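You operate a simulated robot arm through the tools that you are given. There is no shell and no other tool. Be economical: measure what you need, move in short steps, check, and stop when the job is done.

Carry out the task below with a simulated robot arm. There is one attempt and no reset: what you move stays moved.

TASK
Join chain piece No 35 to the piece on the button plate, narrow ends together.
Fine: push them together, press the flat red button once for the link, then the big yellow button once for its keeper.
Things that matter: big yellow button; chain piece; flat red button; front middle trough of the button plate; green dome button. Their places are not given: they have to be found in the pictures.

It is judged by the outcome, as a careful person would: the job done as asked, and still so three seconds after it is handed in. It fails if anything else is knocked over, pushed out of place, dropped, spilled or broken.

THE ROBOT
A 6-joint arm with a two-finger parallel gripper, fixed in place. Base frame: the origin is at the foot of the arm, x ahead of it, y to its left, z up; the work surface is at about z = 908. Units: mm, rad, N and s.
With the tool pointing down near the work surface it reaches from about 140 to 840 mm from the base axis. Its first joint turns from -2.897 to 2.897 rad. Payload 3.91 kg.
The tool frame sits at the grasp point between the pads (the TCP): z along the fingers, y along the line on which they close. The tips reach 30 mm beyond it. Largest opening 110 mm; finger width 20, thickness 10; the body of the gripper, 48 by 112 mm, starts 55 mm behind the TCP.
Orientation is told as [roll, pitch, yaw] about the base's x, y, z axes, in that order, counted from this pose: with the fingers straight down and closing along the base's y, the tool's x points along the base's -x, its y along +y and its z along -z.

THE INTERFACE
- The arm moves only by the tool nudge_tool. Its argument "motion" is a list of rows, each a list of 7 numbers: the shift along the tool's x, y, z in mm, then the turn, a rotation vector about the tool's x, y, z in rad, then the gripper command, from -1 (fully open) to 1 (shut), values between in proportion. In form: [[tx, ty, tz, wx, wy, wz, jaw], ...]. A call has 1 to 8 rows; each row shifts and turns the commanded pose from where the row before left it, along the tool's axes as they then stand. Rows are played at 5 a second. More than 50 mm and 0.15 rad between two rows, or a gripper value outside its range, and nothing of the call is played. Where a pose cannot be reached the arm comes as near as it can. A force on the tool above 90 N (or 10 N above the force at the start of the call, whichever is more), or a blocked arm, ends the call early, and 0.2 s more pass. Each finger travels about 108 mm/s and halts on what it meets, pressing with about 21 N; the grip force reading is that of the motor and also rises with nothing between the fingers. The clock runs only during rows and for 0.2 s after the last one: add rows that do not move to give the fingers time. The reply holds the time, the measured pose of the TCP, the force on the tool along the base axes, the opening and the grip force, in the units named above and with some noise, with the torque about the TCP (base axes, N m) and any sound that the robot's microphone picked up.
- Cameras (640 x 400 px; columns grow to the right, rows downward): "scene" is fixed at [221.2, 650.5, 1640.6]; the picture's right is [-1.00, -0.06, 0.00], its down [-0.05, 0.82, -0.57] and it looks along [0.04, -0.57, -0.82] (base axes); focal length 256 px, centre (320, 200). "wrist" rides on the gripper at [77, 7, -114] in the tool frame; the picture's right is [-0.09, 1.00, 0.00], its down [-0.80, -0.07, -0.59] and it looks along [-0.59, -0.05, 0.80] (tool axes); focal length 270 px, centre (320, 200).
- snapshot(camera): a new picture of that camera. No time passes.
- slide_trunk(by): slides the trunk up (or, below 0, down) by that many mm; the arm rides with it, the base frame stays. It gives what a move gives, with no picture.
- probe_pixels(camera, pixels): for up to 12 pixels [column, row] of the newest picture of that camera ("zoom" is the newest enlarged one), the place [x, y, z] in the base frame of the surface seen there, good to about 2 mm. No time passes.
- inspect(camera, box): a new picture of the part [left, top, right, bottom] of that camera's present view, enlarged. No time passes.
- job_done(): hands the job in; it is judged then, once.

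Work in short steps. Measure before you move; look again where a grasp or a placing could have gone wrong, and mend it. You have 80 turns and 38 pictures in all, those below and enlarged ones among them. Open the gripper and draw the arm clear of the work before you hand the job in, unless the task says otherwise; then end with one line.

The tools are called after "Call:" by a JSON object that holds its "method" and its "body". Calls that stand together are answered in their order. nudge_tool: Moves the arm, as the interface text tells. Its arguments: {"type":"object","properties":{"motion":{"type":"array","items":{"type":"array","items":{"type":"number"}}}},"required":["motion"]} The other tools are called the same way: slide_trunk (by) slides the trunk up or down; snapshot (camera) takes a picture; probe_pixels (camera, pixels) gives the place of the surface under pixels of a picture; inspect (camera, box) takes an enlarged picture of a part of a camera's view; job_done () hands the job in.

At the start:

```text
time: 0.0
tool_pos: [269.7, 236.1, 1277.9]
tcp_rot: [0.0, 0.001, 0.0]
wrist_force: [-0.2, 0.4, -0.2]
moment: [-0.01, 0.01, -0.02]
opening: 109.9
gripper_force: 0.0
trunk travel left (down, up): [-450.0, 90.0]
```

scene: 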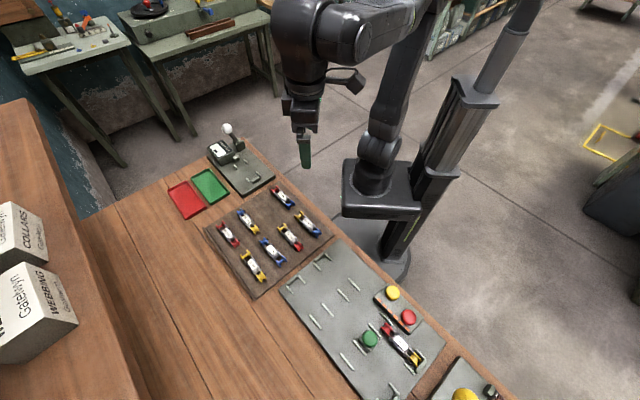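
wrist: 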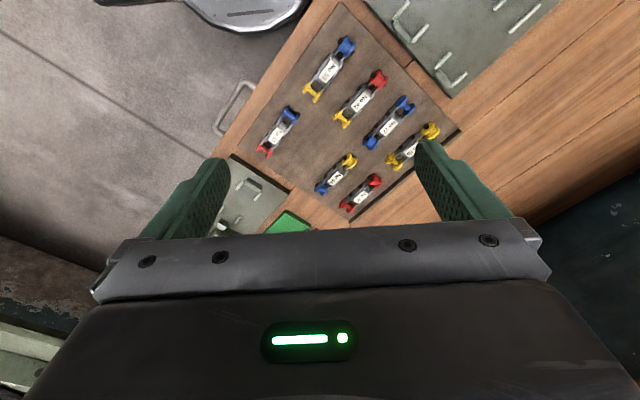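

The chain pieces lie on the brown mat (scene about 205-330, 185-295), and the button plate lies at 280-445, 245-400. I enlarge both to read the numbers.

Call:
{"method": "inspect", "body": {"camera": "scene", "box": [200, 175, 340, 295]}}

Call:
{"method": "inspect", "body": {"camera": "scene", "box": [280, 240, 520, 400]}}

Call:
{"method": "inspect", "body": {"camera": "wrist", "box": [240, 20, 460, 220]}}

```text
3.33 times, centred on (270, 235) of scene
```

zoom: 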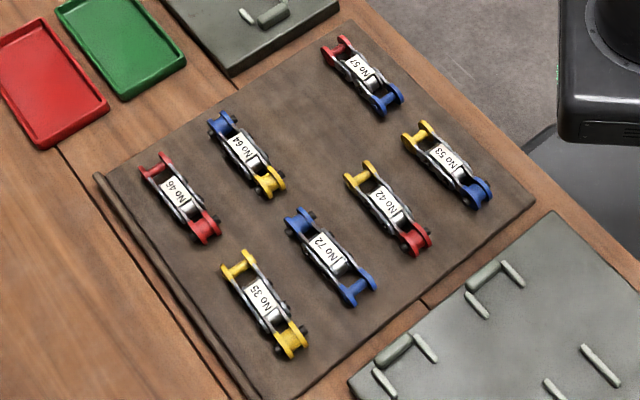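

```text
2.50 times, centred on (400, 320) of scene
```

zoom: 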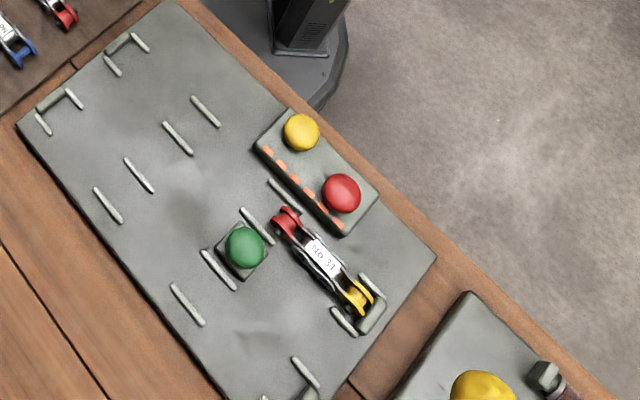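

```text
2.00 times, centred on (350, 120) of wrist
```

zoom: 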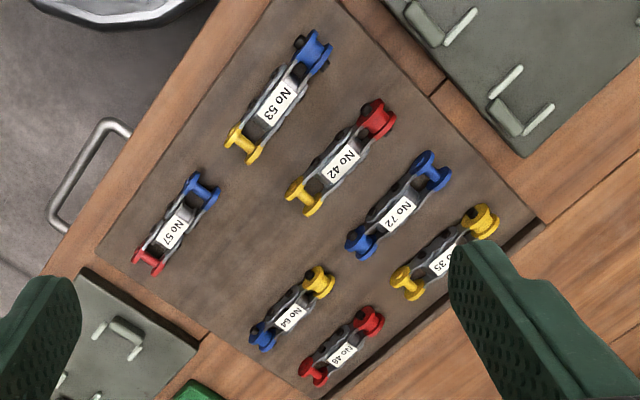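

I measure the mat pieces, the plate and its piece, using the zoomed pictures' positions mapped to scene pixels.

Call:
{"method": "probe_pixels", "body": {"camera": "scene", "pixels": [[251, 257], [263, 277], [387, 327], [400, 345], [417, 363], [393, 292], [409, 317], [370, 338], [328, 258], [284, 290], [442, 345], [464, 396]]}}

```text
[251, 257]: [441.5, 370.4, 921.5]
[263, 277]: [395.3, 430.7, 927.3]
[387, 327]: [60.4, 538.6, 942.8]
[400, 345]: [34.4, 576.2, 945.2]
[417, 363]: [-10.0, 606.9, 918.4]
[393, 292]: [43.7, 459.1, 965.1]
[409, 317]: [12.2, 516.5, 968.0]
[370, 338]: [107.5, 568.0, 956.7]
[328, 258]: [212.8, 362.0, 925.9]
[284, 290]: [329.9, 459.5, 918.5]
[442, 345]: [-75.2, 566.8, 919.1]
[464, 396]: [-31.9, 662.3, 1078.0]
```

Piece 35 is near (418, 400), axis about (-0.6, 0.8). I move the arm toward it at safe height and turn the jaw line across it for a close wrist view.

Call:
{"method": "nudge_tool", "body": {"motion": [[-12.7, 41.3, 15, 0, 0, 0, -1], [-12.7, 41.3, 15, 0, 0, 0, -1], [-12.7, 41.3, 15, 0, 0, 0, -1], [-12.7, 41.3, 15, 0, 0, 0, -1], [-12.7, 41.3, 15, 0, 0, 0, -1], [-12.7, 41.3, 15, 0, 0, 0, -1]]}}

Call:
{"method": "nudge_tool", "body": {"motion": [[0, 0, 8, 0, 0, 0.145, -1], [0, 0, 8, 0, 0, 0.145, -1], [0, 0, 8, 0, 0, 0.145, -1], [0, 0, 8, 0, 0, 0.145, -1], [0, 0, 8, 0, 0, 0.145, -1], [0, 0, 8, 0, 0, 0.145, -1]]}}

Call:
{"method": "snapshot", "body": {"camera": "wrist"}}

```text
time: 1.4
tool_pos: [348.0, 489.1, 1185.2]
tcp_rot: [0.0, 0.0, -0.001]
wrist_force: [0.4, 0.8, -0.1]
moment: [-0.02, -0.01, -0.01]
opening: 109.9
gripper_force: 0.1
trunk travel left (down, up): [-450.0, 90.0]
```

```text
time: 2.8
tool_pos: [347.2, 485.0, 1138.3]
tcp_rot: [0.0, 0.0, -0.873]
wrist_force: [-1.0, 0.5, -0.9]
moment: [-0.04, 0.03, 0.0]
opening: 109.8
gripper_force: 0.1
trunk travel left (down, up): [-450.0, 90.0]
```

```text
32 pictures are left
```

wrist: 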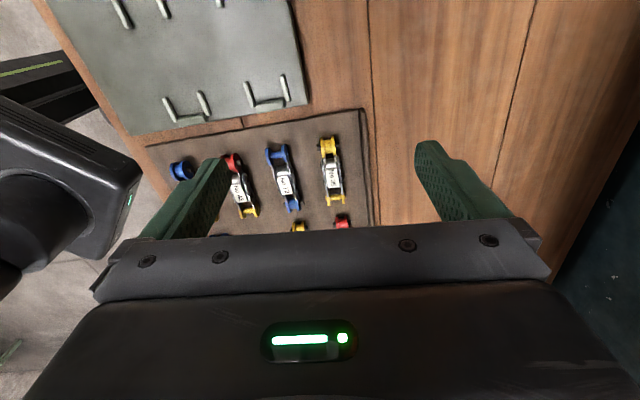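

Piece 35 is at wrist (331,172), nearly aligned; I enlarge it and the plate's end.

Call:
{"method": "inspect", "body": {"camera": "wrist", "box": [220, 120, 380, 220]}}

```text
4.00 times, centred on (300, 170) of wrist
```

zoom: 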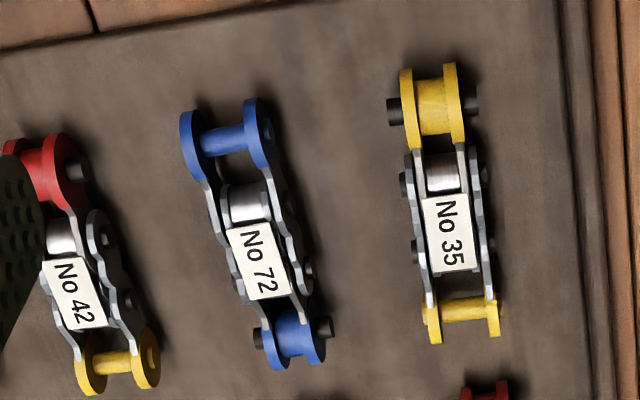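

The end of 35 facing the plate (top) is the narrow one (plates close together, pins outside); the bottom is wide. Now I go over the plate to study piece 31, troughs and buttons.

Call:
{"method": "nudge_tool", "body": {"motion": [[39.5, -24.2, 0, 0, 0, 0, -1], [39.5, -24.2, 0, 0, 0, 0, -1], [39.5, -24.2, 0, 0, 0, 0, -1], [39.5, -24.2, 0, 0, 0, 0, -1], [39.5, -24.2, 0, 0, 0, 0, -1], [39.5, -24.2, 0, 0, 0, 0, -1], [39.5, -24.2, 0, 0, 0, 0, -1], [39.5, -24.2, 0, 0, 0, 0, -1]]}}

Call:
{"method": "snapshot", "body": {"camera": "wrist"}}

```text
time: 4.6
tool_pos: [-9.9, 600.6, 1139.9]
tcp_rot: [0.0, 0.0, -0.87]
wrist_force: [0.0, -0.3, -0.1]
moment: [0.0, 0.01, 0.0]
opening: 110.0
gripper_force: 0.0
trunk travel left (down, up): [-450.0, 90.0]
```

```text
30 pictures are left
```

wrist: 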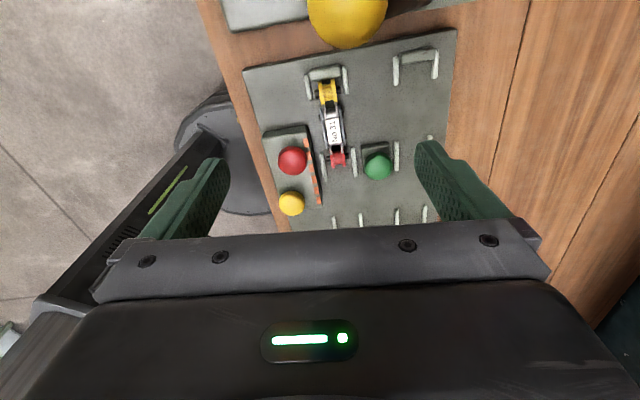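

I see the yellow dome/bulb at top near (348,20), another device; the plate with piece 31 at (332,120). I enlarge plate details.

Call:
{"method": "inspect", "body": {"camera": "wrist", "box": [240, 40, 464, 180]}}

Call:
{"method": "probe_pixels", "body": {"camera": "wrist", "pixels": [[327, 78], [327, 88], [333, 112], [337, 160], [293, 160], [291, 203], [377, 166], [310, 85], [345, 80], [326, 72], [352, 163], [400, 120]]}}

```text
2.86 times, centred on (352, 110) of wrist
```

zoom: 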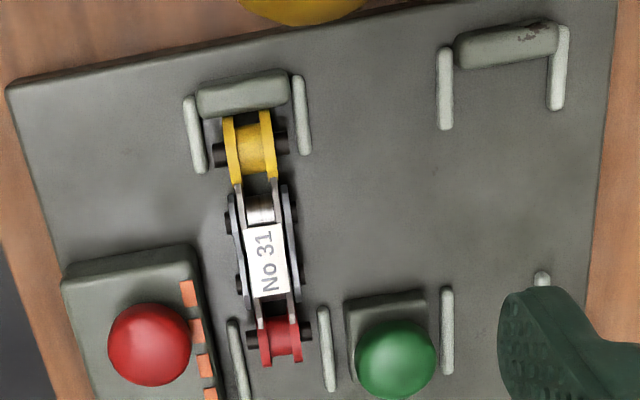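

```text
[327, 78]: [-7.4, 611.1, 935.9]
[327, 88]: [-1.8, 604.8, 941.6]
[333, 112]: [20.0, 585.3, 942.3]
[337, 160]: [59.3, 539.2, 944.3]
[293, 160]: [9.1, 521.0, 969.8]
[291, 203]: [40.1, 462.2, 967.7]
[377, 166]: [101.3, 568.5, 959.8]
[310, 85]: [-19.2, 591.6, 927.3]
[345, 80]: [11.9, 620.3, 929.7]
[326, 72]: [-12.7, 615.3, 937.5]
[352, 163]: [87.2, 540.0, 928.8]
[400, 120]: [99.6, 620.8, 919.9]
```

I need to see the other device with the large yellow bulb near (-32, 662, 1078), and 31's ends better. I raise and shift along tool x to view it.

Call:
{"method": "nudge_tool", "body": {"motion": [[0, 0, -45, 0, 0, 0, -1], [0, 0, -45, 0, 0, 0, -1], [0, 0, -40, 0, 0, 0, -1], [40, 0, -20, 0, 0, 0, -1], [45, 0, 0, 0, 0, 0, -1], [45, 0, 0, 0, 0, 0, -1], [45, 0, 0, 0, 0, 0, -1]]}}

Call:
{"method": "snapshot", "body": {"camera": "wrist"}}

```text
time: 6.2
tool_pos: [-74.5, 647.8, 1241.1]
tcp_rot: [0.001, 0.004, -0.871]
wrist_force: [-0.4, -0.5, 0.7]
moment: [0.04, 0.03, -0.02]
opening: 110.2
gripper_force: 0.1
out of reach, approached as far as the arm can: row 4, 5, 6, 7
trunk travel left (down, up): [-450.0, 90.0]
```

```text
28 pictures are left
```

wrist: 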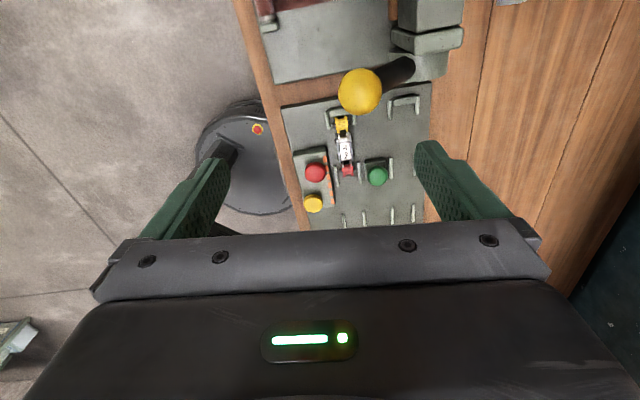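

The yellow bulb is a lever knob on a separate press, so the button box holds the red and yellow buttons. I enlarge 31 and the knob, and measure the knob to stay clear.

Call:
{"method": "inspect", "body": {"camera": "wrist", "box": [280, 60, 440, 220]}}

Call:
{"method": "probe_pixels", "body": {"camera": "wrist", "pixels": [[360, 92], [345, 95], [378, 92], [398, 70], [342, 120], [348, 170], [313, 203], [316, 172]]}}

```text
2.50 times, centred on (360, 140) of wrist
```

zoom: 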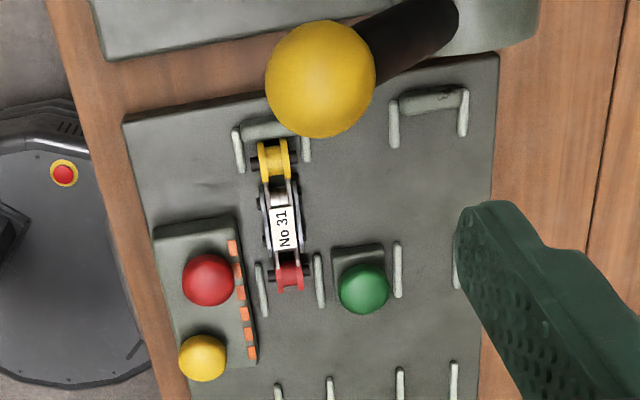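

```text
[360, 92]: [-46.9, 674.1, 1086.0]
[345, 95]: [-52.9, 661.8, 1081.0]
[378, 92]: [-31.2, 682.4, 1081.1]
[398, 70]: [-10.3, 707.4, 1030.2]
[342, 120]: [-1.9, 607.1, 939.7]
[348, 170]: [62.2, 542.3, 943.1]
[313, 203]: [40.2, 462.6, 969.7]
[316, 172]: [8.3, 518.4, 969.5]
```

I measure the front lane's rails and far stop in the scene picture.

Call:
{"method": "probe_pixels", "body": {"camera": "scene", "pixels": [[325, 266], [336, 257], [328, 257], [351, 295], [362, 284], [383, 330], [394, 318], [429, 354], [418, 368], [426, 367], [370, 310], [345, 285]]}}

Call:
{"method": "inspect", "body": {"camera": "scene", "box": [310, 240, 450, 380]}}

```text
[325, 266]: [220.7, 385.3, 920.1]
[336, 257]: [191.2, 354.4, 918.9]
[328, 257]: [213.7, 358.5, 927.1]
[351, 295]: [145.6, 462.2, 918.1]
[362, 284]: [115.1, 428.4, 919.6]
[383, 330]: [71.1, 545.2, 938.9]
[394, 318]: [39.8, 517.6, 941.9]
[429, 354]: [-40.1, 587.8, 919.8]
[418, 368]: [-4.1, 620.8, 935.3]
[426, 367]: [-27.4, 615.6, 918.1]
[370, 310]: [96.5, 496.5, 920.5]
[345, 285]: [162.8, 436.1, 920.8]
```

```text
2.86 times, centred on (380, 310) of scene
```

zoom: 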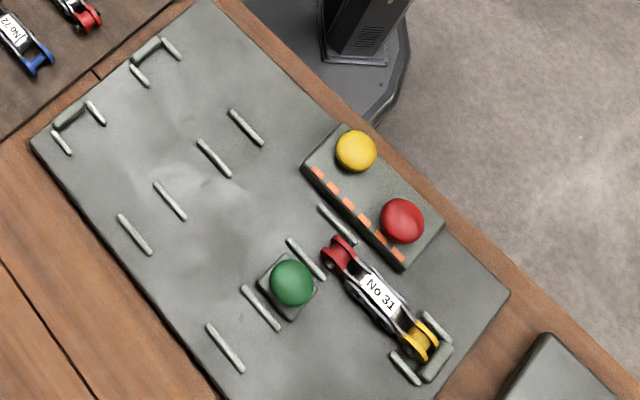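

I measure the rails and piece 31 more finely in the enlarged picture.

Call:
{"method": "probe_pixels", "body": {"camera": "zoom", "pixels": [[231, 113], [262, 143], [200, 142], [230, 174], [320, 206], [289, 240], [324, 279], [355, 241], [330, 250], [345, 263], [411, 353], [427, 340]]}}

Call:
{"method": "probe_pixels", "body": {"camera": "zoom", "pixels": [[338, 255], [419, 346], [381, 294], [355, 150], [401, 220], [291, 282], [341, 218], [370, 140], [415, 205], [150, 45], [437, 360], [340, 130]]}}

```text
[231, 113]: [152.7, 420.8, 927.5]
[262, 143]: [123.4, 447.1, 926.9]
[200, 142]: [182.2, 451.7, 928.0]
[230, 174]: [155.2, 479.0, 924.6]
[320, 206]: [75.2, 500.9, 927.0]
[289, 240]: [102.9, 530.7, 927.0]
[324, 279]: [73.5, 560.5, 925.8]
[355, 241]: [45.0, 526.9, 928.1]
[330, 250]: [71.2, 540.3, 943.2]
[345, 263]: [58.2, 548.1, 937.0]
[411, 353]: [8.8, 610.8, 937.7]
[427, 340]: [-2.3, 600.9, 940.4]
```

```text
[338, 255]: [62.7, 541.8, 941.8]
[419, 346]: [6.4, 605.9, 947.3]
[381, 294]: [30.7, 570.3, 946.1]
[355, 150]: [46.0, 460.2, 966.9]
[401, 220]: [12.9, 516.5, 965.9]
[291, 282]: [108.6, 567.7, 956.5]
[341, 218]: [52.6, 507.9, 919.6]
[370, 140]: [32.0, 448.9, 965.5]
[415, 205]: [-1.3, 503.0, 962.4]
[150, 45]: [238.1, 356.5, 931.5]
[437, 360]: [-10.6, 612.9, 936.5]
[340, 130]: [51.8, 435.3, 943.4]
```

The lane runs (59,544)→(167,436), i.e. yaw about -0.78; 31 is on it. The front middle trough lies between the two rail pairs at (139,463) and (89,516), with the box on the robot side. I return to piece 35 for a close look.

Call:
{"method": "nudge_tool", "body": {"motion": [[0, 0, 0, 0, 0, -0.089, -1], [-44, 17, 0, 0, 0, 0, -1], [-44, 17, 0, 0, 0, 0, -0.5], [-44, 17, 0, 0, 0, 0, 0], [-44, 17, 0, 0, 0, 0, 0.1], [-44, 17, 10, 0, 0, 0, 0.1], [-44, 17, 10, 0, 0, 0, 0.1]]}}

Call:
{"method": "nudge_tool", "body": {"motion": [[-44, 17, 10, 0, 0, 0, 0.1], [-44, 17, 10, 0, 0, 0, 0.1], [-44, 17, 10, 0, 0, 0, 0.1], [-44, 17, 10, 0, 0, 0, 0.1], [0, 0, 50, 0, 0, 0, 0.1], [0, 0, 50, 0, 0, 0, 0.1], [0, 0, 40, 0, 0, 0, 0.1]]}}

Call:
{"method": "snapshot", "body": {"camera": "wrist"}}

```text
time: 7.8
tool_pos: [184.2, 531.3, 1223.4]
tcp_rot: [0.0, 0.0, -0.781]
wrist_force: [0.4, 0.6, -1.0]
moment: [0.01, 0.02, 0.01]
opening: 49.4
gripper_force: 0.0
trunk travel left (down, up): [-450.0, 90.0]
```

```text
time: 9.4
tool_pos: [359.1, 458.9, 1043.1]
tcp_rot: [0.0, 0.001, -0.782]
wrist_force: [-0.7, 0.6, -0.9]
moment: [0.0, -0.01, -0.02]
opening: 49.6
gripper_force: 0.1
trunk travel left (down, up): [-450.0, 90.0]
```

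```text
25 pictures are left
```

wrist: 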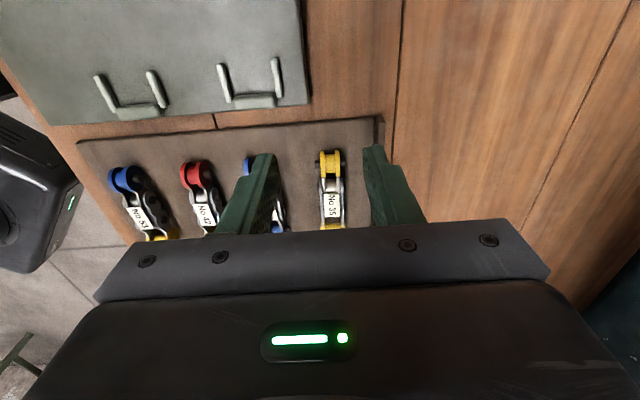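

Piece 35 is at (331,190), visible between the fingers. I enlarge and measure it.

Call:
{"method": "inspect", "body": {"camera": "wrist", "box": [260, 130, 400, 235]}}

Call:
{"method": "probe_pixels", "body": {"camera": "wrist", "pixels": [[330, 152], [331, 163], [331, 182], [332, 205], [332, 224], [322, 165], [342, 163], [321, 205], [343, 203], [360, 190], [300, 160], [378, 125]]}}

```text
3.81 times, centred on (330, 182) of wrist
```

zoom: 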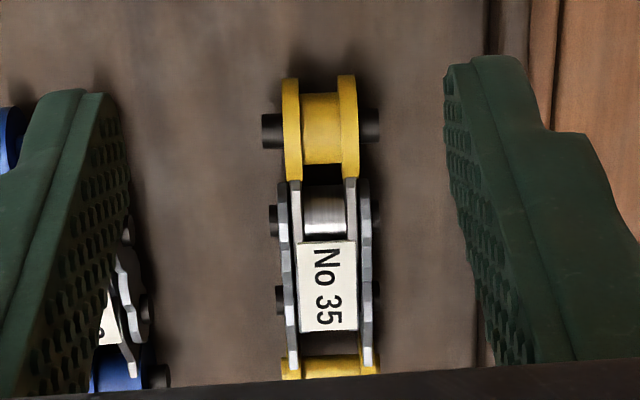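

```text
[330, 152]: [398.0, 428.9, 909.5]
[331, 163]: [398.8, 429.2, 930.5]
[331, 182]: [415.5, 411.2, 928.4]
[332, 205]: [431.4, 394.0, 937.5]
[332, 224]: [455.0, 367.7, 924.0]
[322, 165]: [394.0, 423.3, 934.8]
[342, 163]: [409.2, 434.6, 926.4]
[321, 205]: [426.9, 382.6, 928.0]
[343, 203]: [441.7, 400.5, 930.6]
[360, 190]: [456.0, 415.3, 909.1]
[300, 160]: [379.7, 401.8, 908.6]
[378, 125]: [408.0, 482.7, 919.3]
```

35's axis is about (0.68,-0.735), centre (426,400), mat 909, top about 935. I align (yaw -0.825), move above and descend with the tips 4 mm above the mat.

Call:
{"method": "nudge_tool", "body": {"motion": [[0, 0, 0, 0, 0, 0.043, 0.1], [-44.3, 4.6, 0, 0, 0, 0, 0.1], [-44.4, 4.6, 0, 0, 0, 0, 0.1], [0, 0, 40, 0, 0, 0, 0.1], [0, 0, 30, 0, 0, 0, 0.1], [0, 0, 0, 0, 0, 0, 0.1]]}}

Call:
{"method": "snapshot", "body": {"camera": "wrist"}}

```text
time: 10.8
tool_pos: [424.3, 398.5, 971.8]
tcp_rot: [0.001, 0.001, -0.825]
wrist_force: [0.6, 0.0, -0.7]
moment: [0.0, 0.02, -0.02]
opening: 49.5
gripper_force: 0.1
trunk travel left (down, up): [-450.0, 90.0]
```

```text
23 pictures are left
```

wrist: 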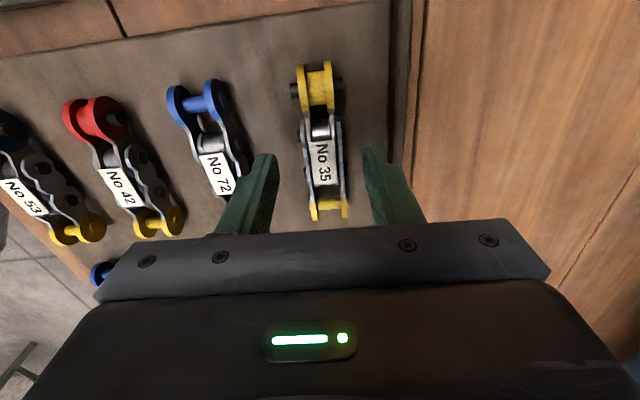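

The piece sits between the fingers, about (325,150). I measure its pins once more from close.

Call:
{"method": "probe_pixels", "body": {"camera": "wrist", "pixels": [[317, 88], [315, 95], [321, 130], [324, 165], [329, 208], [296, 92], [340, 87], [302, 128], [344, 168], [306, 168]]}}

```text
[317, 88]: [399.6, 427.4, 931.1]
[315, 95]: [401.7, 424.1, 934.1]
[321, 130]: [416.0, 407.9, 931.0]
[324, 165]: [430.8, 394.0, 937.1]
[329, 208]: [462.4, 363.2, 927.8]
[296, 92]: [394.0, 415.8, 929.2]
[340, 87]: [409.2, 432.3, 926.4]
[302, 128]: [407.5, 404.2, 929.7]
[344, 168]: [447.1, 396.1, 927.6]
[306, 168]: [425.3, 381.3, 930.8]
```

Axis yaw is about -0.80 and centre offset about 2 mm. I correct, descend to z 943 and close.

Call:
{"method": "nudge_tool", "body": {"motion": [[-1, 1.5, 0, 0, 0, -0.02, 0.1], [0, 0, 15, 0, 0, 0, 0.1], [0, 0, 13.5, 0, 0, 0, 0.1], [0, 0, 0, 0, 0, 0, 0.3], [0, 0, 0, 0, 0, 0, 0.5], [0, 0, 0, 0, 0, 0, 0.7], [0, 0, 0, 0, 0, 0, 0.8], [0, 0, 0, 0, 0, 0, 0.8]]}}

Call:
{"method": "snapshot", "body": {"camera": "wrist"}}

```text
time: 12.6
tool_pos: [425.2, 398.5, 942.0]
tcp_rot: [0.001, 0.0, -0.805]
wrist_force: [0.5, 0.1, -0.6]
moment: [-0.02, 0.03, -0.08]
opening: 29.5
gripper_force: 21.4
trunk travel left (down, up): [-450.0, 90.0]
```

```text
22 pictures are left
```

wrist: 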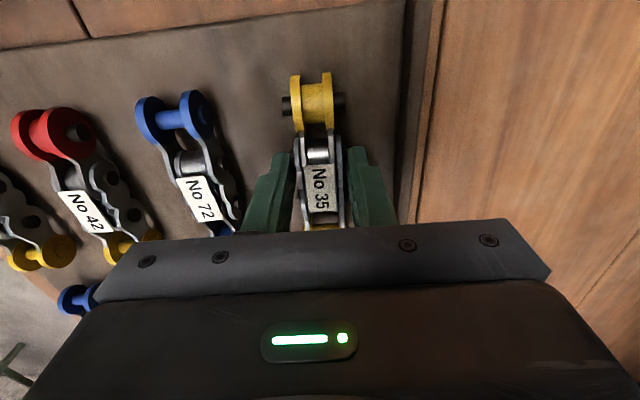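

Gripped at 29.5 mm. I lift 70 mm and check the hold and the piece's position in the jaws.

Call:
{"method": "nudge_tool", "body": {"motion": [[0, 0, -15, 0, 0, 0, 0.8], [0, 0, -25, 0, 0, 0, 0.8], [0, 0, -30, 0, 0, 0, 0.8], [0, 0, 0, 0, 0, 0, 0.8]]}}

Call:
{"method": "inspect", "body": {"camera": "wrist", "box": [240, 60, 400, 240]}}

```text
time: 13.6
tool_pos: [423.8, 398.2, 1011.9]
tcp_rot: [0.002, 0.001, -0.805]
wrist_force: [-0.3, -1.3, -2.0]
moment: [-0.02, 0.02, 0.0]
opening: 29.7
gripper_force: 21.6
trunk travel left (down, up): [-450.0, 90.0]
```

```text
2.22 times, centred on (320, 150) of wrist
```

zoom: 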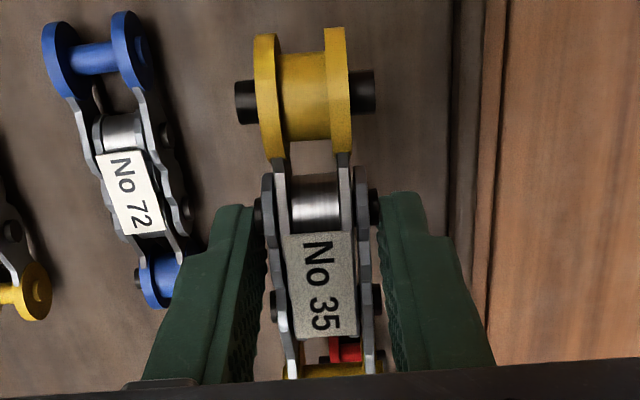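

Held level. I measure the narrow end in relation to the TCP.

Call:
{"method": "probe_pixels", "body": {"camera": "zoom", "pixels": [[266, 38], [337, 32], [303, 55], [303, 95], [245, 102], [365, 92], [303, 60], [316, 205], [270, 140], [320, 290]]}}

```text
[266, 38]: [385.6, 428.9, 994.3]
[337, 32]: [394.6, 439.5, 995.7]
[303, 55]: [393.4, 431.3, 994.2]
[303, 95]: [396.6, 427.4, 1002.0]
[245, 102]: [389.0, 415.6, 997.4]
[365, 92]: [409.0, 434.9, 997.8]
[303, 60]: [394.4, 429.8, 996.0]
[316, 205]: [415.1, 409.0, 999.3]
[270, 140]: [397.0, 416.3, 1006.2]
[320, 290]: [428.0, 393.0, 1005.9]
```

The narrow end's tip is 49.5 mm ahead of the TCP and the bottom 33 mm below it. I carry it to above the middle trough, about 20 mm short of 31, target (117,485), yaw -0.783.

Call:
{"method": "nudge_tool", "body": {"motion": [[0, 0, -30, 0, 0, -0.022, 0.8], [39.7, -22.1, 0, 0, 0, 0, 0.8], [39.7, -22.1, 0, 0, 0, 0, 0.8], [39.7, -22.1, 0, 0, 0, 0, 0.8], [39.7, -22.1, 0, 0, 0, 0, 0.8], [39.7, -22.1, 0, 0, 0, 0, 0.8], [39.7, -22.1, 0, 0, 0, 0, 0.8], [39.9, -22.2, 0, 0, 0, 0, 0.8]]}}

Call:
{"method": "nudge_tool", "body": {"motion": [[0, 0, 20, 0, 0, 0, 0.8], [0, 0, 10, 0, 0, 0, 0.8], [0, 0, 0, 0, 0, 0, 0.8]]}}

Call:
{"method": "inspect", "body": {"camera": "wrist", "box": [200, 40, 440, 240]}}

```text
time: 15.4
tool_pos: [118.6, 486.0, 1043.8]
tcp_rot: [-0.001, -0.001, -0.781]
wrist_force: [-0.3, 0.2, -2.4]
moment: [0.0, -0.02, 0.01]
opening: 29.5
gripper_force: 20.5
trunk travel left (down, up): [-450.0, 90.0]
```

```text
time: 16.2
tool_pos: [119.5, 484.6, 1012.6]
tcp_rot: [0.0, 0.002, -0.782]
wrist_force: [-0.5, 0.4, -1.2]
moment: [0.03, 0.02, -0.01]
opening: 29.6
gripper_force: 20.9
trunk travel left (down, up): [-450.0, 90.0]
```

```text
2.00 times, centred on (320, 140) of wrist
```

zoom: 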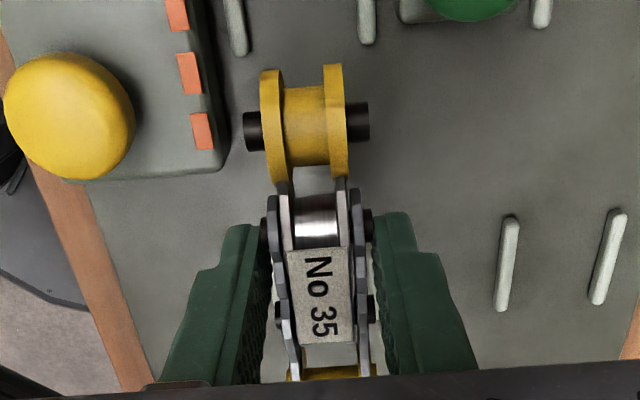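

The piece is lined up between the rails (zoom (236,20) and (366,20)). I take the full wrist view to see and measure 31's red end.

Call:
{"method": "snapshot", "body": {"camera": "wrist"}}

```text
19 pictures are left
```

wrist: 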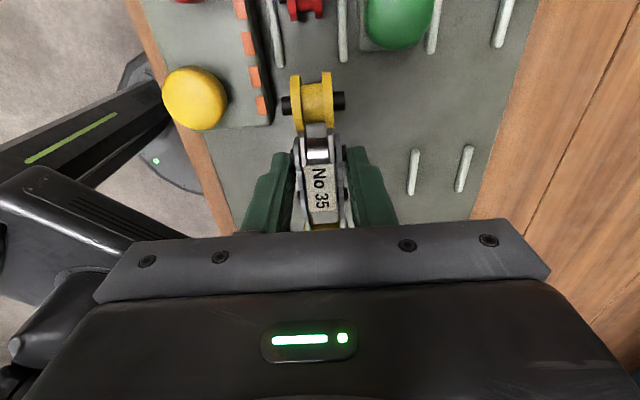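

Call:
{"method": "probe_pixels", "body": {"camera": "wrist", "pixels": [[291, 18], [318, 14], [305, 12], [278, 50], [343, 50], [278, 65], [343, 60], [283, 104], [343, 100], [266, 105], [270, 118], [371, 45]]}}

```text
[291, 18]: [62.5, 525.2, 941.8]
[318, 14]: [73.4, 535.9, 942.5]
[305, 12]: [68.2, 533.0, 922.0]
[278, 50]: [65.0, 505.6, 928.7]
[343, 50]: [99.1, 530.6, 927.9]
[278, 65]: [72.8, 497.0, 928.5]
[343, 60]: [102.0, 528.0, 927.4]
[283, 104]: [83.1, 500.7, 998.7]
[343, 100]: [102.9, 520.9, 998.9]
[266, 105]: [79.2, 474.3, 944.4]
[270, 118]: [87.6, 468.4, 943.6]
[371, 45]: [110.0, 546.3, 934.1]
```

31's red tip is at (68,530), lateral centre 424-425 against 427.8 for the held piece, so I shift 3 mm toward the box side and lower to just above the plate.

Call:
{"method": "nudge_tool", "body": {"motion": [[0, -3.1, 0, 0, 0, 0, 0.8], [0, 0, 25, 0, 0, 0, 0.8], [0, 0, 20, 0, 0, 0, 0.8], [0, 0, 10, 0, 0, 0, 0.8], [0, 0, 0, 0, 0, 0, 0.8]]}}

Call:
{"method": "nudge_tool", "body": {"motion": [[0, 0, 2, 0, 0, 0, 0.8], [0, 0, 2, 0, 0, 0, 0.8], [0, 0, 0, 0, 0, 0, 0.8]]}}

Call:
{"method": "snapshot", "body": {"camera": "wrist"}}

```text
time: 17.4
tool_pos: [118.1, 482.0, 958.6]
tcp_rot: [0.001, 0.002, -0.782]
wrist_force: [-0.1, 0.1, -2.0]
moment: [0.02, 0.01, -0.05]
opening: 29.3
gripper_force: 21.1
trunk travel left (down, up): [-450.0, 90.0]
```

```text
time: 18.2
tool_pos: [116.9, 482.1, 953.8]
tcp_rot: [0.001, -0.001, -0.782]
wrist_force: [0.3, 0.5, -2.2]
moment: [0.05, 0.01, 0.02]
opening: 29.5
gripper_force: 21.2
trunk travel left (down, up): [-450.0, 90.0]
```

```text
18 pictures are left
```

wrist: 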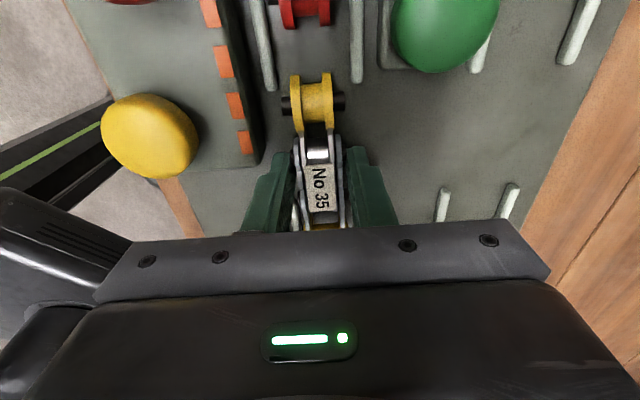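

The narrow end is in line with 31's red end, gap visible. I lower in 1 mm steps until contact with the plate.

Call:
{"method": "nudge_tool", "body": {"motion": [[0, 0, 1, 0, 0, 0, 0.8], [0, 0, 1, 0, 0, 0, 0.8], [0, 0, 0, 0, 0, 0, 0.8]]}}

Call:
{"method": "probe_pixels", "body": {"camera": "wrist", "pixels": [[289, 26], [323, 24], [307, 22], [295, 78], [327, 75], [311, 95], [289, 105], [340, 101], [311, 78], [266, 80], [357, 75]]}}

```text
time: 19.0
tool_pos: [117.5, 483.7, 953.2]
tcp_rot: [0.001, 0.002, -0.78]
wrist_force: [-0.3, -0.8, 16.5]
moment: [-0.01, 0.08, 0.0]
opening: 29.8
gripper_force: 21.2
trunk travel left (down, up): [-450.0, 90.0]
```

```text
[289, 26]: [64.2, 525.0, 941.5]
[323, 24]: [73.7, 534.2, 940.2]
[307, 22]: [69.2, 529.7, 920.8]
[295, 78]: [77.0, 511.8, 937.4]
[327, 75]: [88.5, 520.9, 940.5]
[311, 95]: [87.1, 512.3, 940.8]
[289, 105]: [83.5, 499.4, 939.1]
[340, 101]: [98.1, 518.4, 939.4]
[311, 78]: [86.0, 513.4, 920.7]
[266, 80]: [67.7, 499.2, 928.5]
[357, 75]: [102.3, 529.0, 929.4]
```

Contact with the plate; ends are laterally aligned (424.1 vs 424.5) with a 19 mm gap. I ease up 1 mm and slide 16 mm toward 31.

Call:
{"method": "nudge_tool", "body": {"motion": [[0, 0, -1.2, 0, 0, 0, 0.8], [5, 0, 0, 0, 0, 0, 0.8], [5, 0, 0, 0, 0, 0, 0.8], [4, 0, 0, 0, 0, 0, 0.8], [2, 0, 0, 0, 0, 0, 0.8], [0, 0, 0, 0, 0, 0, 0.8]]}}

Call:
{"method": "nudge_tool", "body": {"motion": [[1, 0, 0, 0, 0, 0, 0.8], [1, 0, 0, 0, 0, 0, 0.8], [0, 0, 0, 0, 0, 0, 0.8]]}}

Call:
{"method": "inspect", "body": {"camera": "wrist", "box": [220, 0, 420, 230]}}

```text
time: 20.4
tool_pos: [106.3, 492.7, 953.3]
tcp_rot: [-0.002, -0.002, -0.782]
wrist_force: [1.3, -2.0, 3.3]
moment: [0.01, 0.01, -0.01]
opening: 29.7
gripper_force: 20.6
trunk travel left (down, up): [-450.0, 90.0]
```

```text
time: 21.2
tool_pos: [105.1, 495.0, 952.4]
tcp_rot: [0.0, 0.0, -0.782]
wrist_force: [-0.6, -0.1, -1.9]
moment: [0.02, 0.04, 0.0]
opening: 30.0
gripper_force: 21.3
trunk travel left (down, up): [-450.0, 90.0]
```

```text
1.74 times, centred on (320, 115) of wrist
```

zoom: 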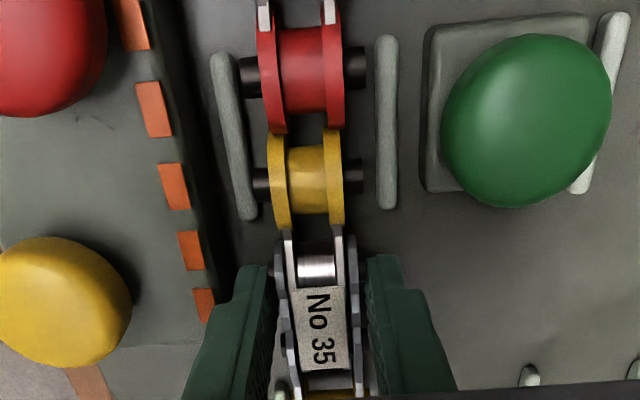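

The ends nearly touch; both rollers line up at zoom x~305. I continue in 1 mm pushes.

Call:
{"method": "nudge_tool", "body": {"motion": [[1, 0, 0, 0, 0, 0, 0.8], [0, 0, 0, 0, 0, 0, 0.8]]}}

Call:
{"method": "nudge_tool", "body": {"motion": [[1, 0, 0, 0, 0, 0, 0.8], [0, 0, 0, 0, 0, 0, 0.8]]}}

Call:
{"method": "inspect", "body": {"camera": "wrist", "box": [220, 0, 420, 230]}}

```text
time: 21.8
tool_pos: [103.5, 495.4, 953.4]
tcp_rot: [-0.001, 0.001, -0.781]
wrist_force: [1.0, -1.3, -3.3]
moment: [0.0, 0.03, -0.02]
opening: 29.5
gripper_force: 21.0
trunk travel left (down, up): [-450.0, 90.0]
```

```text
time: 22.4
tool_pos: [104.9, 494.5, 953.6]
tcp_rot: [-0.002, 0.003, -0.782]
wrist_force: [4.5, -4.5, -3.2]
moment: [-0.13, -0.07, -0.05]
opening: 29.6
gripper_force: 20.9
trunk travel left (down, up): [-450.0, 90.0]
```

```text
1.74 times, centred on (320, 115) of wrist
```

zoom: 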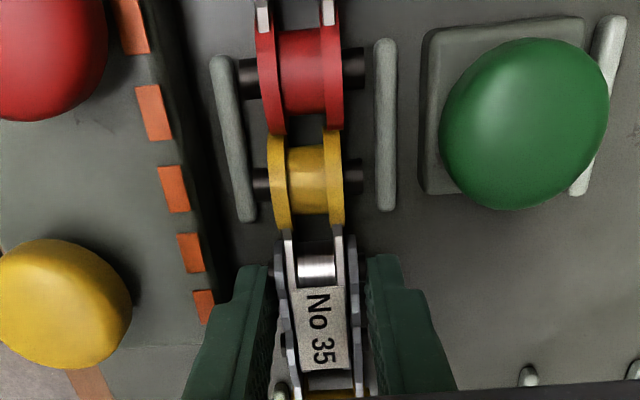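

A reaction of 6 N along the lane shows the ends touching. One more small push seats both against the stop.

Call:
{"method": "nudge_tool", "body": {"motion": [[1, 0, 0, 0, 0, 0, 0.8], [0, 0, 0, 0, 0, 0, 0.8]]}}

Call:
{"method": "nudge_tool", "body": {"motion": [[1, 0, 0, 0, 0, 0, 0.8], [0, 0, 0, 0, 0, 0, 0.8]]}}

```text
time: 23.0
tool_pos: [102.9, 496.1, 952.8]
tcp_rot: [-0.002, -0.001, -0.784]
wrist_force: [10.5, -10.9, -4.4]
moment: [-0.27, -0.3, -0.02]
opening: 29.8
gripper_force: 21.2
trunk travel left (down, up): [-450.0, 90.0]
```

```text
time: 23.6
tool_pos: [102.8, 497.3, 952.4]
tcp_rot: [0.0, 0.001, -0.781]
wrist_force: [11.2, -10.4, -1.8]
moment: [-0.14, -0.16, -0.1]
opening: 29.7
gripper_force: 20.5
trunk travel left (down, up): [-450.0, 90.0]
```

15 N and firm: seated. I release to 37 mm only (the box edge is about 8 mm from the finger) and rise straight up.

Call:
{"method": "nudge_tool", "body": {"motion": [[-1.5, 0, 0, 0, 0, 0, 0.8], [0, 0, 0, 0, 0, 0, 0.4], [0, 0, 0, 0, 0, 0, 0.32], [0, 0, 0, 0, 0, 0, 0.32], [0, 0, -10, 0, 0, 0, 0.32], [0, 0, -30, 0, 0, 0, 0.32], [0, 0, -40, 0, 0, 0, 0.32], [0, 0, 0, 0, 0, 0, 0.32]]}}

Call:
{"method": "snapshot", "body": {"camera": "wrist"}}

```text
time: 25.4
tool_pos: [102.0, 496.3, 1032.4]
tcp_rot: [-0.001, 0.001, -0.781]
wrist_force: [-0.2, 0.7, -0.1]
moment: [0.0, 0.01, 0.01]
opening: 37.4
gripper_force: 0.0
trunk travel left (down, up): [-450.0, 90.0]
```

```text
15 pictures are left
```

wrist: 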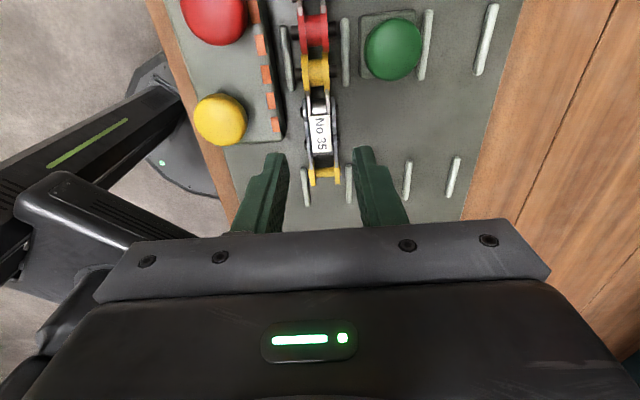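

35 rests straight in the middle trough, narrow end at the red end. I enlarge to check the seam, and measure the buttons.

Call:
{"method": "inspect", "body": {"camera": "wrist", "box": [180, 0, 380, 200]}}

Call:
{"method": "probe_pixels", "body": {"camera": "wrist", "pixels": [[220, 118], [196, 118], [246, 122], [221, 95], [220, 143], [214, 14], [182, 10], [246, 18], [214, 42], [213, 2], [235, 70], [265, 120]]}}

```text
2.00 times, centred on (280, 100) of wrist
```

zoom: 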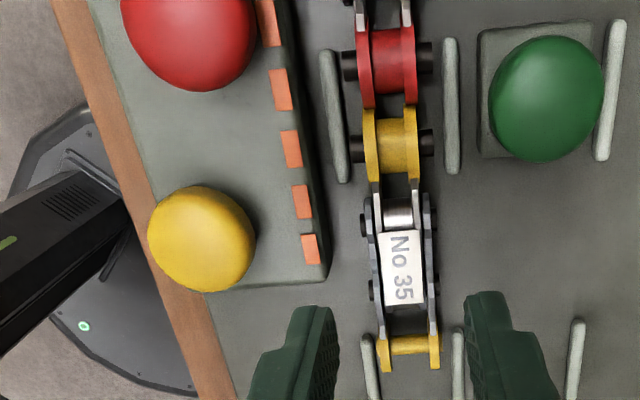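

```text
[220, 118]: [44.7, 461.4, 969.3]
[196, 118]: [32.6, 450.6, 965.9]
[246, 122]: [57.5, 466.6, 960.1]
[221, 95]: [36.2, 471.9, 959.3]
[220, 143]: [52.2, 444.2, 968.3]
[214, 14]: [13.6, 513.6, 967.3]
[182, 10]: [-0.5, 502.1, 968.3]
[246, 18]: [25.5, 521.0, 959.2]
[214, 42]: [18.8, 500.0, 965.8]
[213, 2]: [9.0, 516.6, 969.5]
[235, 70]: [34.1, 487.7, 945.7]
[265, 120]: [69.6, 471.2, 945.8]
```

The narrow ends butt squarely. Red button centre is about (12,513), yellow (43,458), tops at 969. I shut the gripper and move above red.

Call:
{"method": "nudge_tool", "body": {"motion": [[0, 0, -8, 0, 0, 0, 0.6], [37.8, -25.8, 0, 0, 0, 0, 1], [37.8, -25.8, 0, 0, 0, 0, 1], [0, 0, 0, 0, 0, 0, 1], [0, 0, 20, 0, 0, 0, 1], [0, 0, 12, 0, 0, 0, 1], [0, 0, 0, 0, 0, 0, 1]]}}

Call:
{"method": "snapshot", "body": {"camera": "wrist"}}

```text
time: 27.0
tool_pos: [11.9, 515.3, 1008.8]
tcp_rot: [-0.001, 0.0, -0.78]
wrist_force: [0.2, 0.6, -0.3]
moment: [0.02, -0.03, 0.02]
opening: 0.0
gripper_force: 20.7
trunk travel left (down, up): [-450.0, 90.0]
```

```text
13 pictures are left
```

wrist: 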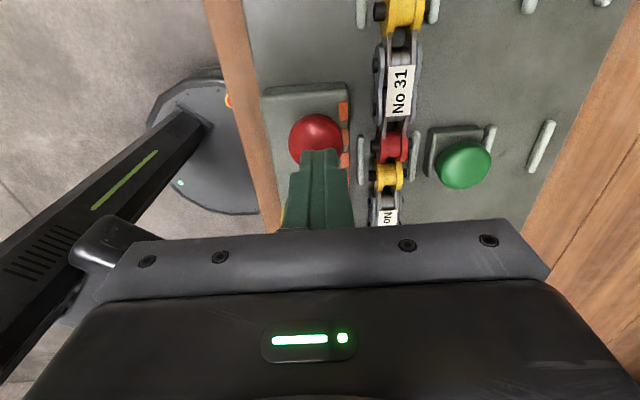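

The tips are over the red button (315,140). I lower to touch, then press in small steps watching force and sound.

Call:
{"method": "nudge_tool", "body": {"motion": [[0, 0, 6, 0, 0, 0, 1], [0, 0, 2, 0, 0, 0, 1], [0, 0, 2, 0, 0, 0, 1], [0, 0, 0, 0, 0, 0, 1]]}}

Call:
{"method": "nudge_tool", "body": {"motion": [[0, 0, 2, 0, 0, 0, 1], [0, 0, 0, 0, 0, 0, 1]]}}

```text
time: 28.0
tool_pos: [12.5, 513.8, 999.2]
tcp_rot: [-0.001, 0.0, -0.781]
wrist_force: [1.3, 0.0, 0.1]
moment: [-0.04, -0.02, 0.0]
opening: 0.1
gripper_force: 20.6
trunk travel left (down, up): [-450.0, 90.0]
```

```text
time: 28.6
tool_pos: [12.8, 514.2, 998.1]
tcp_rot: [0.001, 0.0, -0.783]
wrist_force: [0.7, 0.0, -1.1]
moment: [0.02, -0.03, -0.02]
opening: 0.0
gripper_force: 21.1
trunk travel left (down, up): [-450.0, 90.0]
```

No contact yet; I continue down in 2 mm steps.

Call:
{"method": "nudge_tool", "body": {"motion": [[0, 0, 2, 0, 0, 0, 1], [0, 0, 0, 0, 0, 0, 1]]}}

Call:
{"method": "nudge_tool", "body": {"motion": [[0, 0, 2, 0, 0, 0, 1], [0, 0, 0, 0, 0, 0, 1]]}}

```text
time: 29.2
tool_pos: [11.9, 514.9, 995.5]
tcp_rot: [0.0, -0.001, -0.782]
wrist_force: [1.0, 0.6, 3.1]
moment: [-0.01, -0.04, 0.01]
opening: 0.0
gripper_force: 21.2
trunk travel left (down, up): [-450.0, 90.0]
```

```text
time: 29.8
tool_pos: [12.2, 513.2, 993.6]
tcp_rot: [0.001, -0.001, -0.781]
wrist_force: [0.1, 2.0, 3.2]
moment: [0.1, -0.02, -0.01]
opening: 0.0
gripper_force: 20.8
trunk travel left (down, up): [-450.0, 90.0]
```

The button starts yielding at about 3 N with no click yet; I press further.

Call:
{"method": "nudge_tool", "body": {"motion": [[0, 0, 2, 0, 0, 0, 1], [0, 0, 0, 0, 0, 0, 1]]}}

Call:
{"method": "nudge_tool", "body": {"motion": [[0, 0, 1.5, 0, 0, 0, 1], [0, 0, 0, 0, 0, 0, 1]]}}

```text
time: 30.4
tool_pos: [13.3, 514.1, 990.2]
tcp_rot: [0.001, -0.001, -0.781]
wrist_force: [-1.7, 1.2, 4.7]
moment: [0.03, 0.03, 0.02]
opening: 0.1
gripper_force: 21.1
trunk travel left (down, up): [-450.0, 90.0]
```

```text
time: 31.0
tool_pos: [11.2, 513.9, 989.3]
tcp_rot: [0.0, 0.0, -0.783]
wrist_force: [-1.0, 0.7, 5.3]
moment: [0.0, 0.02, 0.06]
opening: 0.0
gripper_force: 20.8
trunk travel left (down, up): [-450.0, 90.0]
```

The spring force rises slowly (5 N at 7 mm); no sound yet. I keep pressing.

Call:
{"method": "nudge_tool", "body": {"motion": [[0, 0, 1.5, 0, 0, 0, 1], [0, 0, 0, 0, 0, 0, 1]]}}

Call:
{"method": "nudge_tool", "body": {"motion": [[0, 0, 1.5, 0, 0, 0, 1], [0, 0, 0, 0, 0, 0, 1]]}}

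```text
time: 31.6
tool_pos: [11.6, 514.1, 986.9]
tcp_rot: [0.001, 0.0, -0.782]
wrist_force: [-1.9, 1.5, 7.1]
moment: [0.07, 0.03, -0.02]
opening: 0.1
gripper_force: 21.1
trunk travel left (down, up): [-450.0, 90.0]
```

```text
time: 32.2
tool_pos: [12.4, 512.8, 986.1]
tcp_rot: [0.0, 0.001, -0.782]
wrist_force: [-2.1, 2.4, 6.9]
moment: [0.02, 0.06, 0.02]
opening: 0.0
gripper_force: 20.9
trunk travel left (down, up): [-450.0, 90.0]
```

About 10 mm of travel and no sound; I look at the joint and button before going on.

Call:
{"method": "inspect", "body": {"camera": "wrist", "box": [240, 60, 500, 235]}}

```text
2.29 times, centred on (370, 148) of wrist
```

zoom: 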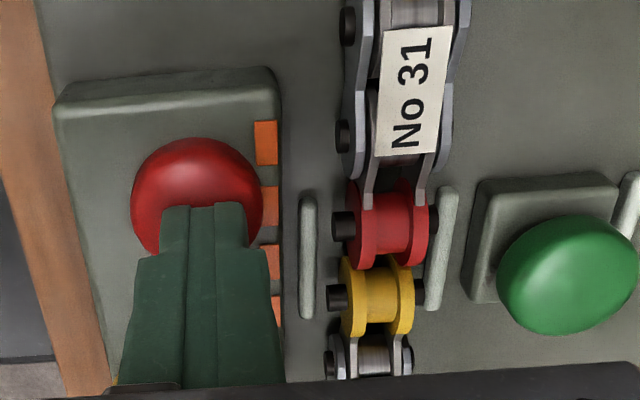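

No link yet; the button is still above the box. I press on.

Call:
{"method": "nudge_tool", "body": {"motion": [[0, 0, 1.5, 0, 0, 0, 1], [0, 0, 0, 0, 0, 0, 1]]}}

Call:
{"method": "nudge_tool", "body": {"motion": [[0, 0, 1.5, 0, 0, 0, 1], [0, 0, 0, 0, 0, 0, 1]]}}

Call:
{"method": "nudge_tool", "body": {"motion": [[0, 0, 1.5, 0, 0, 0, 1], [0, 0, 0, 0, 0, 0, 1]]}}

```text
time: 32.8
tool_pos: [12.2, 513.4, 984.4]
tcp_rot: [0.0, 0.001, -0.783]
wrist_force: [-2.1, 1.0, 6.8]
moment: [0.0, 0.12, -0.02]
opening: 0.0
gripper_force: 20.9
trunk travel left (down, up): [-450.0, 90.0]
heard: click
```

```text
time: 33.4
tool_pos: [12.5, 514.4, 984.1]
tcp_rot: [-0.001, 0.001, -0.78]
wrist_force: [-4.4, 1.5, 7.6]
moment: [0.02, 0.12, 0.04]
opening: 0.0
gripper_force: 20.5
trunk travel left (down, up): [-450.0, 90.0]
```

```text
time: 34.0
tool_pos: [13.4, 514.0, 982.4]
tcp_rot: [0.002, 0.001, -0.782]
wrist_force: [-2.7, 1.0, 13.7]
moment: [-0.02, 0.0, 0.07]
opening: 0.0
gripper_force: 20.9
trunk travel left (down, up): [-450.0, 90.0]
```

A click was heard at TCP z 984.4. I raise off the button fully and check the joint.

Call:
{"method": "nudge_tool", "body": {"motion": [[0, 0, -20, 0, 0, 0, 1], [0, 0, -30, 0, 0, 0, 1], [0, 0, 0, 0, 0, 0, 1], [0, 0, 0, 0, 0, 0, 1]]}}

Call:
{"method": "inspect", "body": {"camera": "wrist", "box": [240, 60, 500, 235]}}

```text
time: 35.0
tool_pos: [13.0, 513.4, 1029.9]
tcp_rot: [0.001, -0.001, -0.781]
wrist_force: [0.3, 0.3, -0.7]
moment: [0.02, -0.02, 0.0]
opening: 0.0
gripper_force: 20.9
trunk travel left (down, up): [-450.0, 90.0]
```

```text
2.29 times, centred on (370, 148) of wrist
```

zoom: 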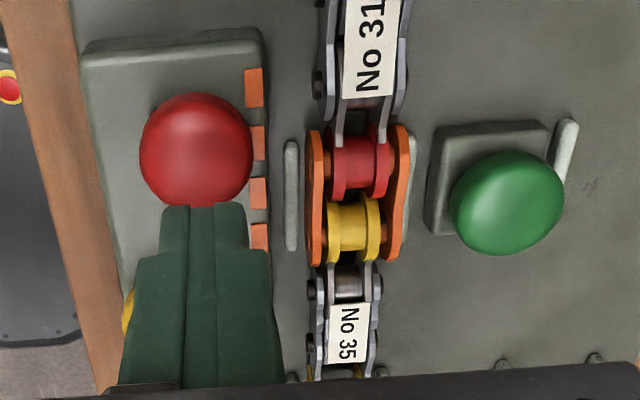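

The orange link is fitted across the joint. I move above the yellow button at (43,458), raised.

Call:
{"method": "nudge_tool", "body": {"motion": [[-30, -9, 0, 0, 0, 0, 1], [-30.3, -9.1, 0, 0, 0, 0, 1], [0, 0, 15, 0, 0, 0, 1], [0, 0, 5, 0, 0, 0, 1], [0, 0, 0, 0, 0, 0, 1]]}}

Call:
{"method": "snapshot", "body": {"camera": "wrist"}}

```text
time: 36.2
tool_pos: [42.7, 456.8, 1011.5]
tcp_rot: [-0.001, -0.001, -0.781]
wrist_force: [0.3, 0.3, -1.0]
moment: [0.0, 0.01, 0.02]
opening: 0.1
gripper_force: 20.7
trunk travel left (down, up): [-450.0, 90.0]
```

```text
10 pictures are left
```

wrist: 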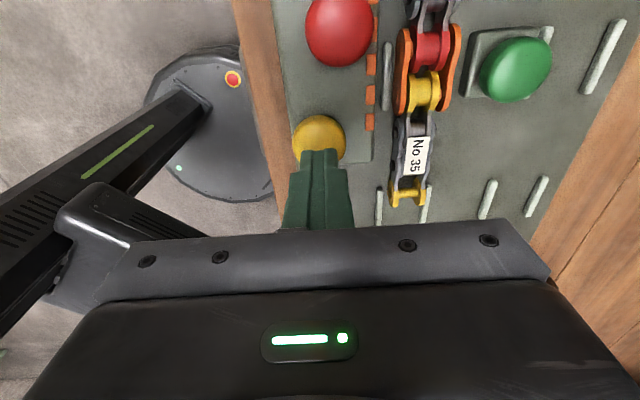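

The tips are over the yellow button (319,140). I press down in stages, as on red, watching for the click.

Call:
{"method": "nudge_tool", "body": {"motion": [[0, 0, 8, 0, 0, 0, 1], [0, 0, 4, 0, 0, 0, 1], [0, 0, 3, 0, 0, 0, 1], [0, 0, 3, 0, 0, 0, 1], [0, 0, 0, 0, 0, 0, 1]]}}

Call:
{"method": "nudge_tool", "body": {"motion": [[0, 0, 2, 0, 0, 0, 1], [0, 0, 2, 0, 0, 0, 1], [0, 0, 0, 0, 0, 0, 1]]}}

Call:
{"method": "nudge_tool", "body": {"motion": [[0, 0, 2, 0, 0, 0, 1], [0, 0, 0, 0, 0, 0, 1]]}}

```text
time: 37.4
tool_pos: [42.6, 456.1, 995.0]
tcp_rot: [-0.001, 0.001, -0.781]
wrist_force: [1.2, 0.4, 2.1]
moment: [0.01, -0.03, 0.0]
opening: 0.0
gripper_force: 21.4
trunk travel left (down, up): [-450.0, 90.0]
```

```text
time: 38.2
tool_pos: [41.8, 457.1, 990.5]
tcp_rot: [0.001, 0.0, -0.783]
wrist_force: [1.2, 0.7, 5.0]
moment: [-0.01, -0.06, -0.04]
opening: 0.0
gripper_force: 20.7
trunk travel left (down, up): [-450.0, 90.0]
```

```text
time: 38.8
tool_pos: [42.2, 458.4, 987.8]
tcp_rot: [0.0, 0.0, -0.782]
wrist_force: [-0.2, -0.2, 4.7]
moment: [0.01, -0.02, -0.02]
opening: 0.0
gripper_force: 21.1
trunk travel left (down, up): [-450.0, 90.0]
```

Force rises as it did on red; the click should come near z 984-985.

Call:
{"method": "nudge_tool", "body": {"motion": [[0, 0, 1.5, 0, 0, 0, 1], [0, 0, 0, 0, 0, 0, 1]]}}

Call:
{"method": "nudge_tool", "body": {"motion": [[0, 0, 1.5, 0, 0, 0, 1], [0, 0, 0, 0, 0, 0, 1]]}}

Call:
{"method": "nudge_tool", "body": {"motion": [[0, 0, 1, 0, 0, 0, 1], [0, 0, 0, 0, 0, 0, 1]]}}

```text
time: 39.4
tool_pos: [41.3, 457.0, 987.3]
tcp_rot: [0.0, -0.001, -0.782]
wrist_force: [0.5, -3.6, 6.1]
moment: [-0.08, 0.0, 0.02]
opening: 0.0
gripper_force: 20.8
trunk travel left (down, up): [-450.0, 90.0]
```

```text
time: 40.0
tool_pos: [41.8, 457.0, 985.5]
tcp_rot: [-0.001, -0.001, -0.781]
wrist_force: [-0.2, -4.1, 6.9]
moment: [-0.09, -0.05, 0.03]
opening: 0.0
gripper_force: 21.2
trunk travel left (down, up): [-450.0, 90.0]
heard: click
```

```text
time: 40.6
tool_pos: [42.7, 457.9, 984.4]
tcp_rot: [0.0, 0.0, -0.781]
wrist_force: [-0.3, -3.2, 8.2]
moment: [-0.15, 0.01, -0.02]
opening: 0.1
gripper_force: 21.0
trunk travel left (down, up): [-450.0, 90.0]
```

Click heard. I lift off well clear, and check the joint.

Call:
{"method": "nudge_tool", "body": {"motion": [[0, 0, -20, 0, 0, 0, 1], [0, 0, -40, 0, 0, 0, 1], [0, 0, -40, 0, 0, 0, 1], [0, 0, 0, 0, 0, 0, 0.5], [0, 0, 0, 0, 0, 0, 0]]}}

Call:
{"method": "inspect", "body": {"camera": "wrist", "box": [280, 20, 500, 200]}}

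```text
time: 41.8
tool_pos: [42.4, 456.5, 1083.5]
tcp_rot: [0.001, 0.0, -0.783]
wrist_force: [0.2, 0.5, 0.7]
moment: [0.0, 0.0, 0.01]
opening: 55.1
gripper_force: 0.0
trunk travel left (down, up): [-450.0, 90.0]
```

```text
2.22 times, centred on (390, 110) of wrist
```

zoom: 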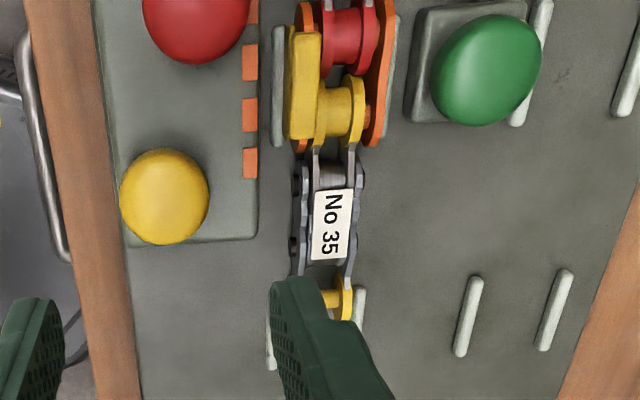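

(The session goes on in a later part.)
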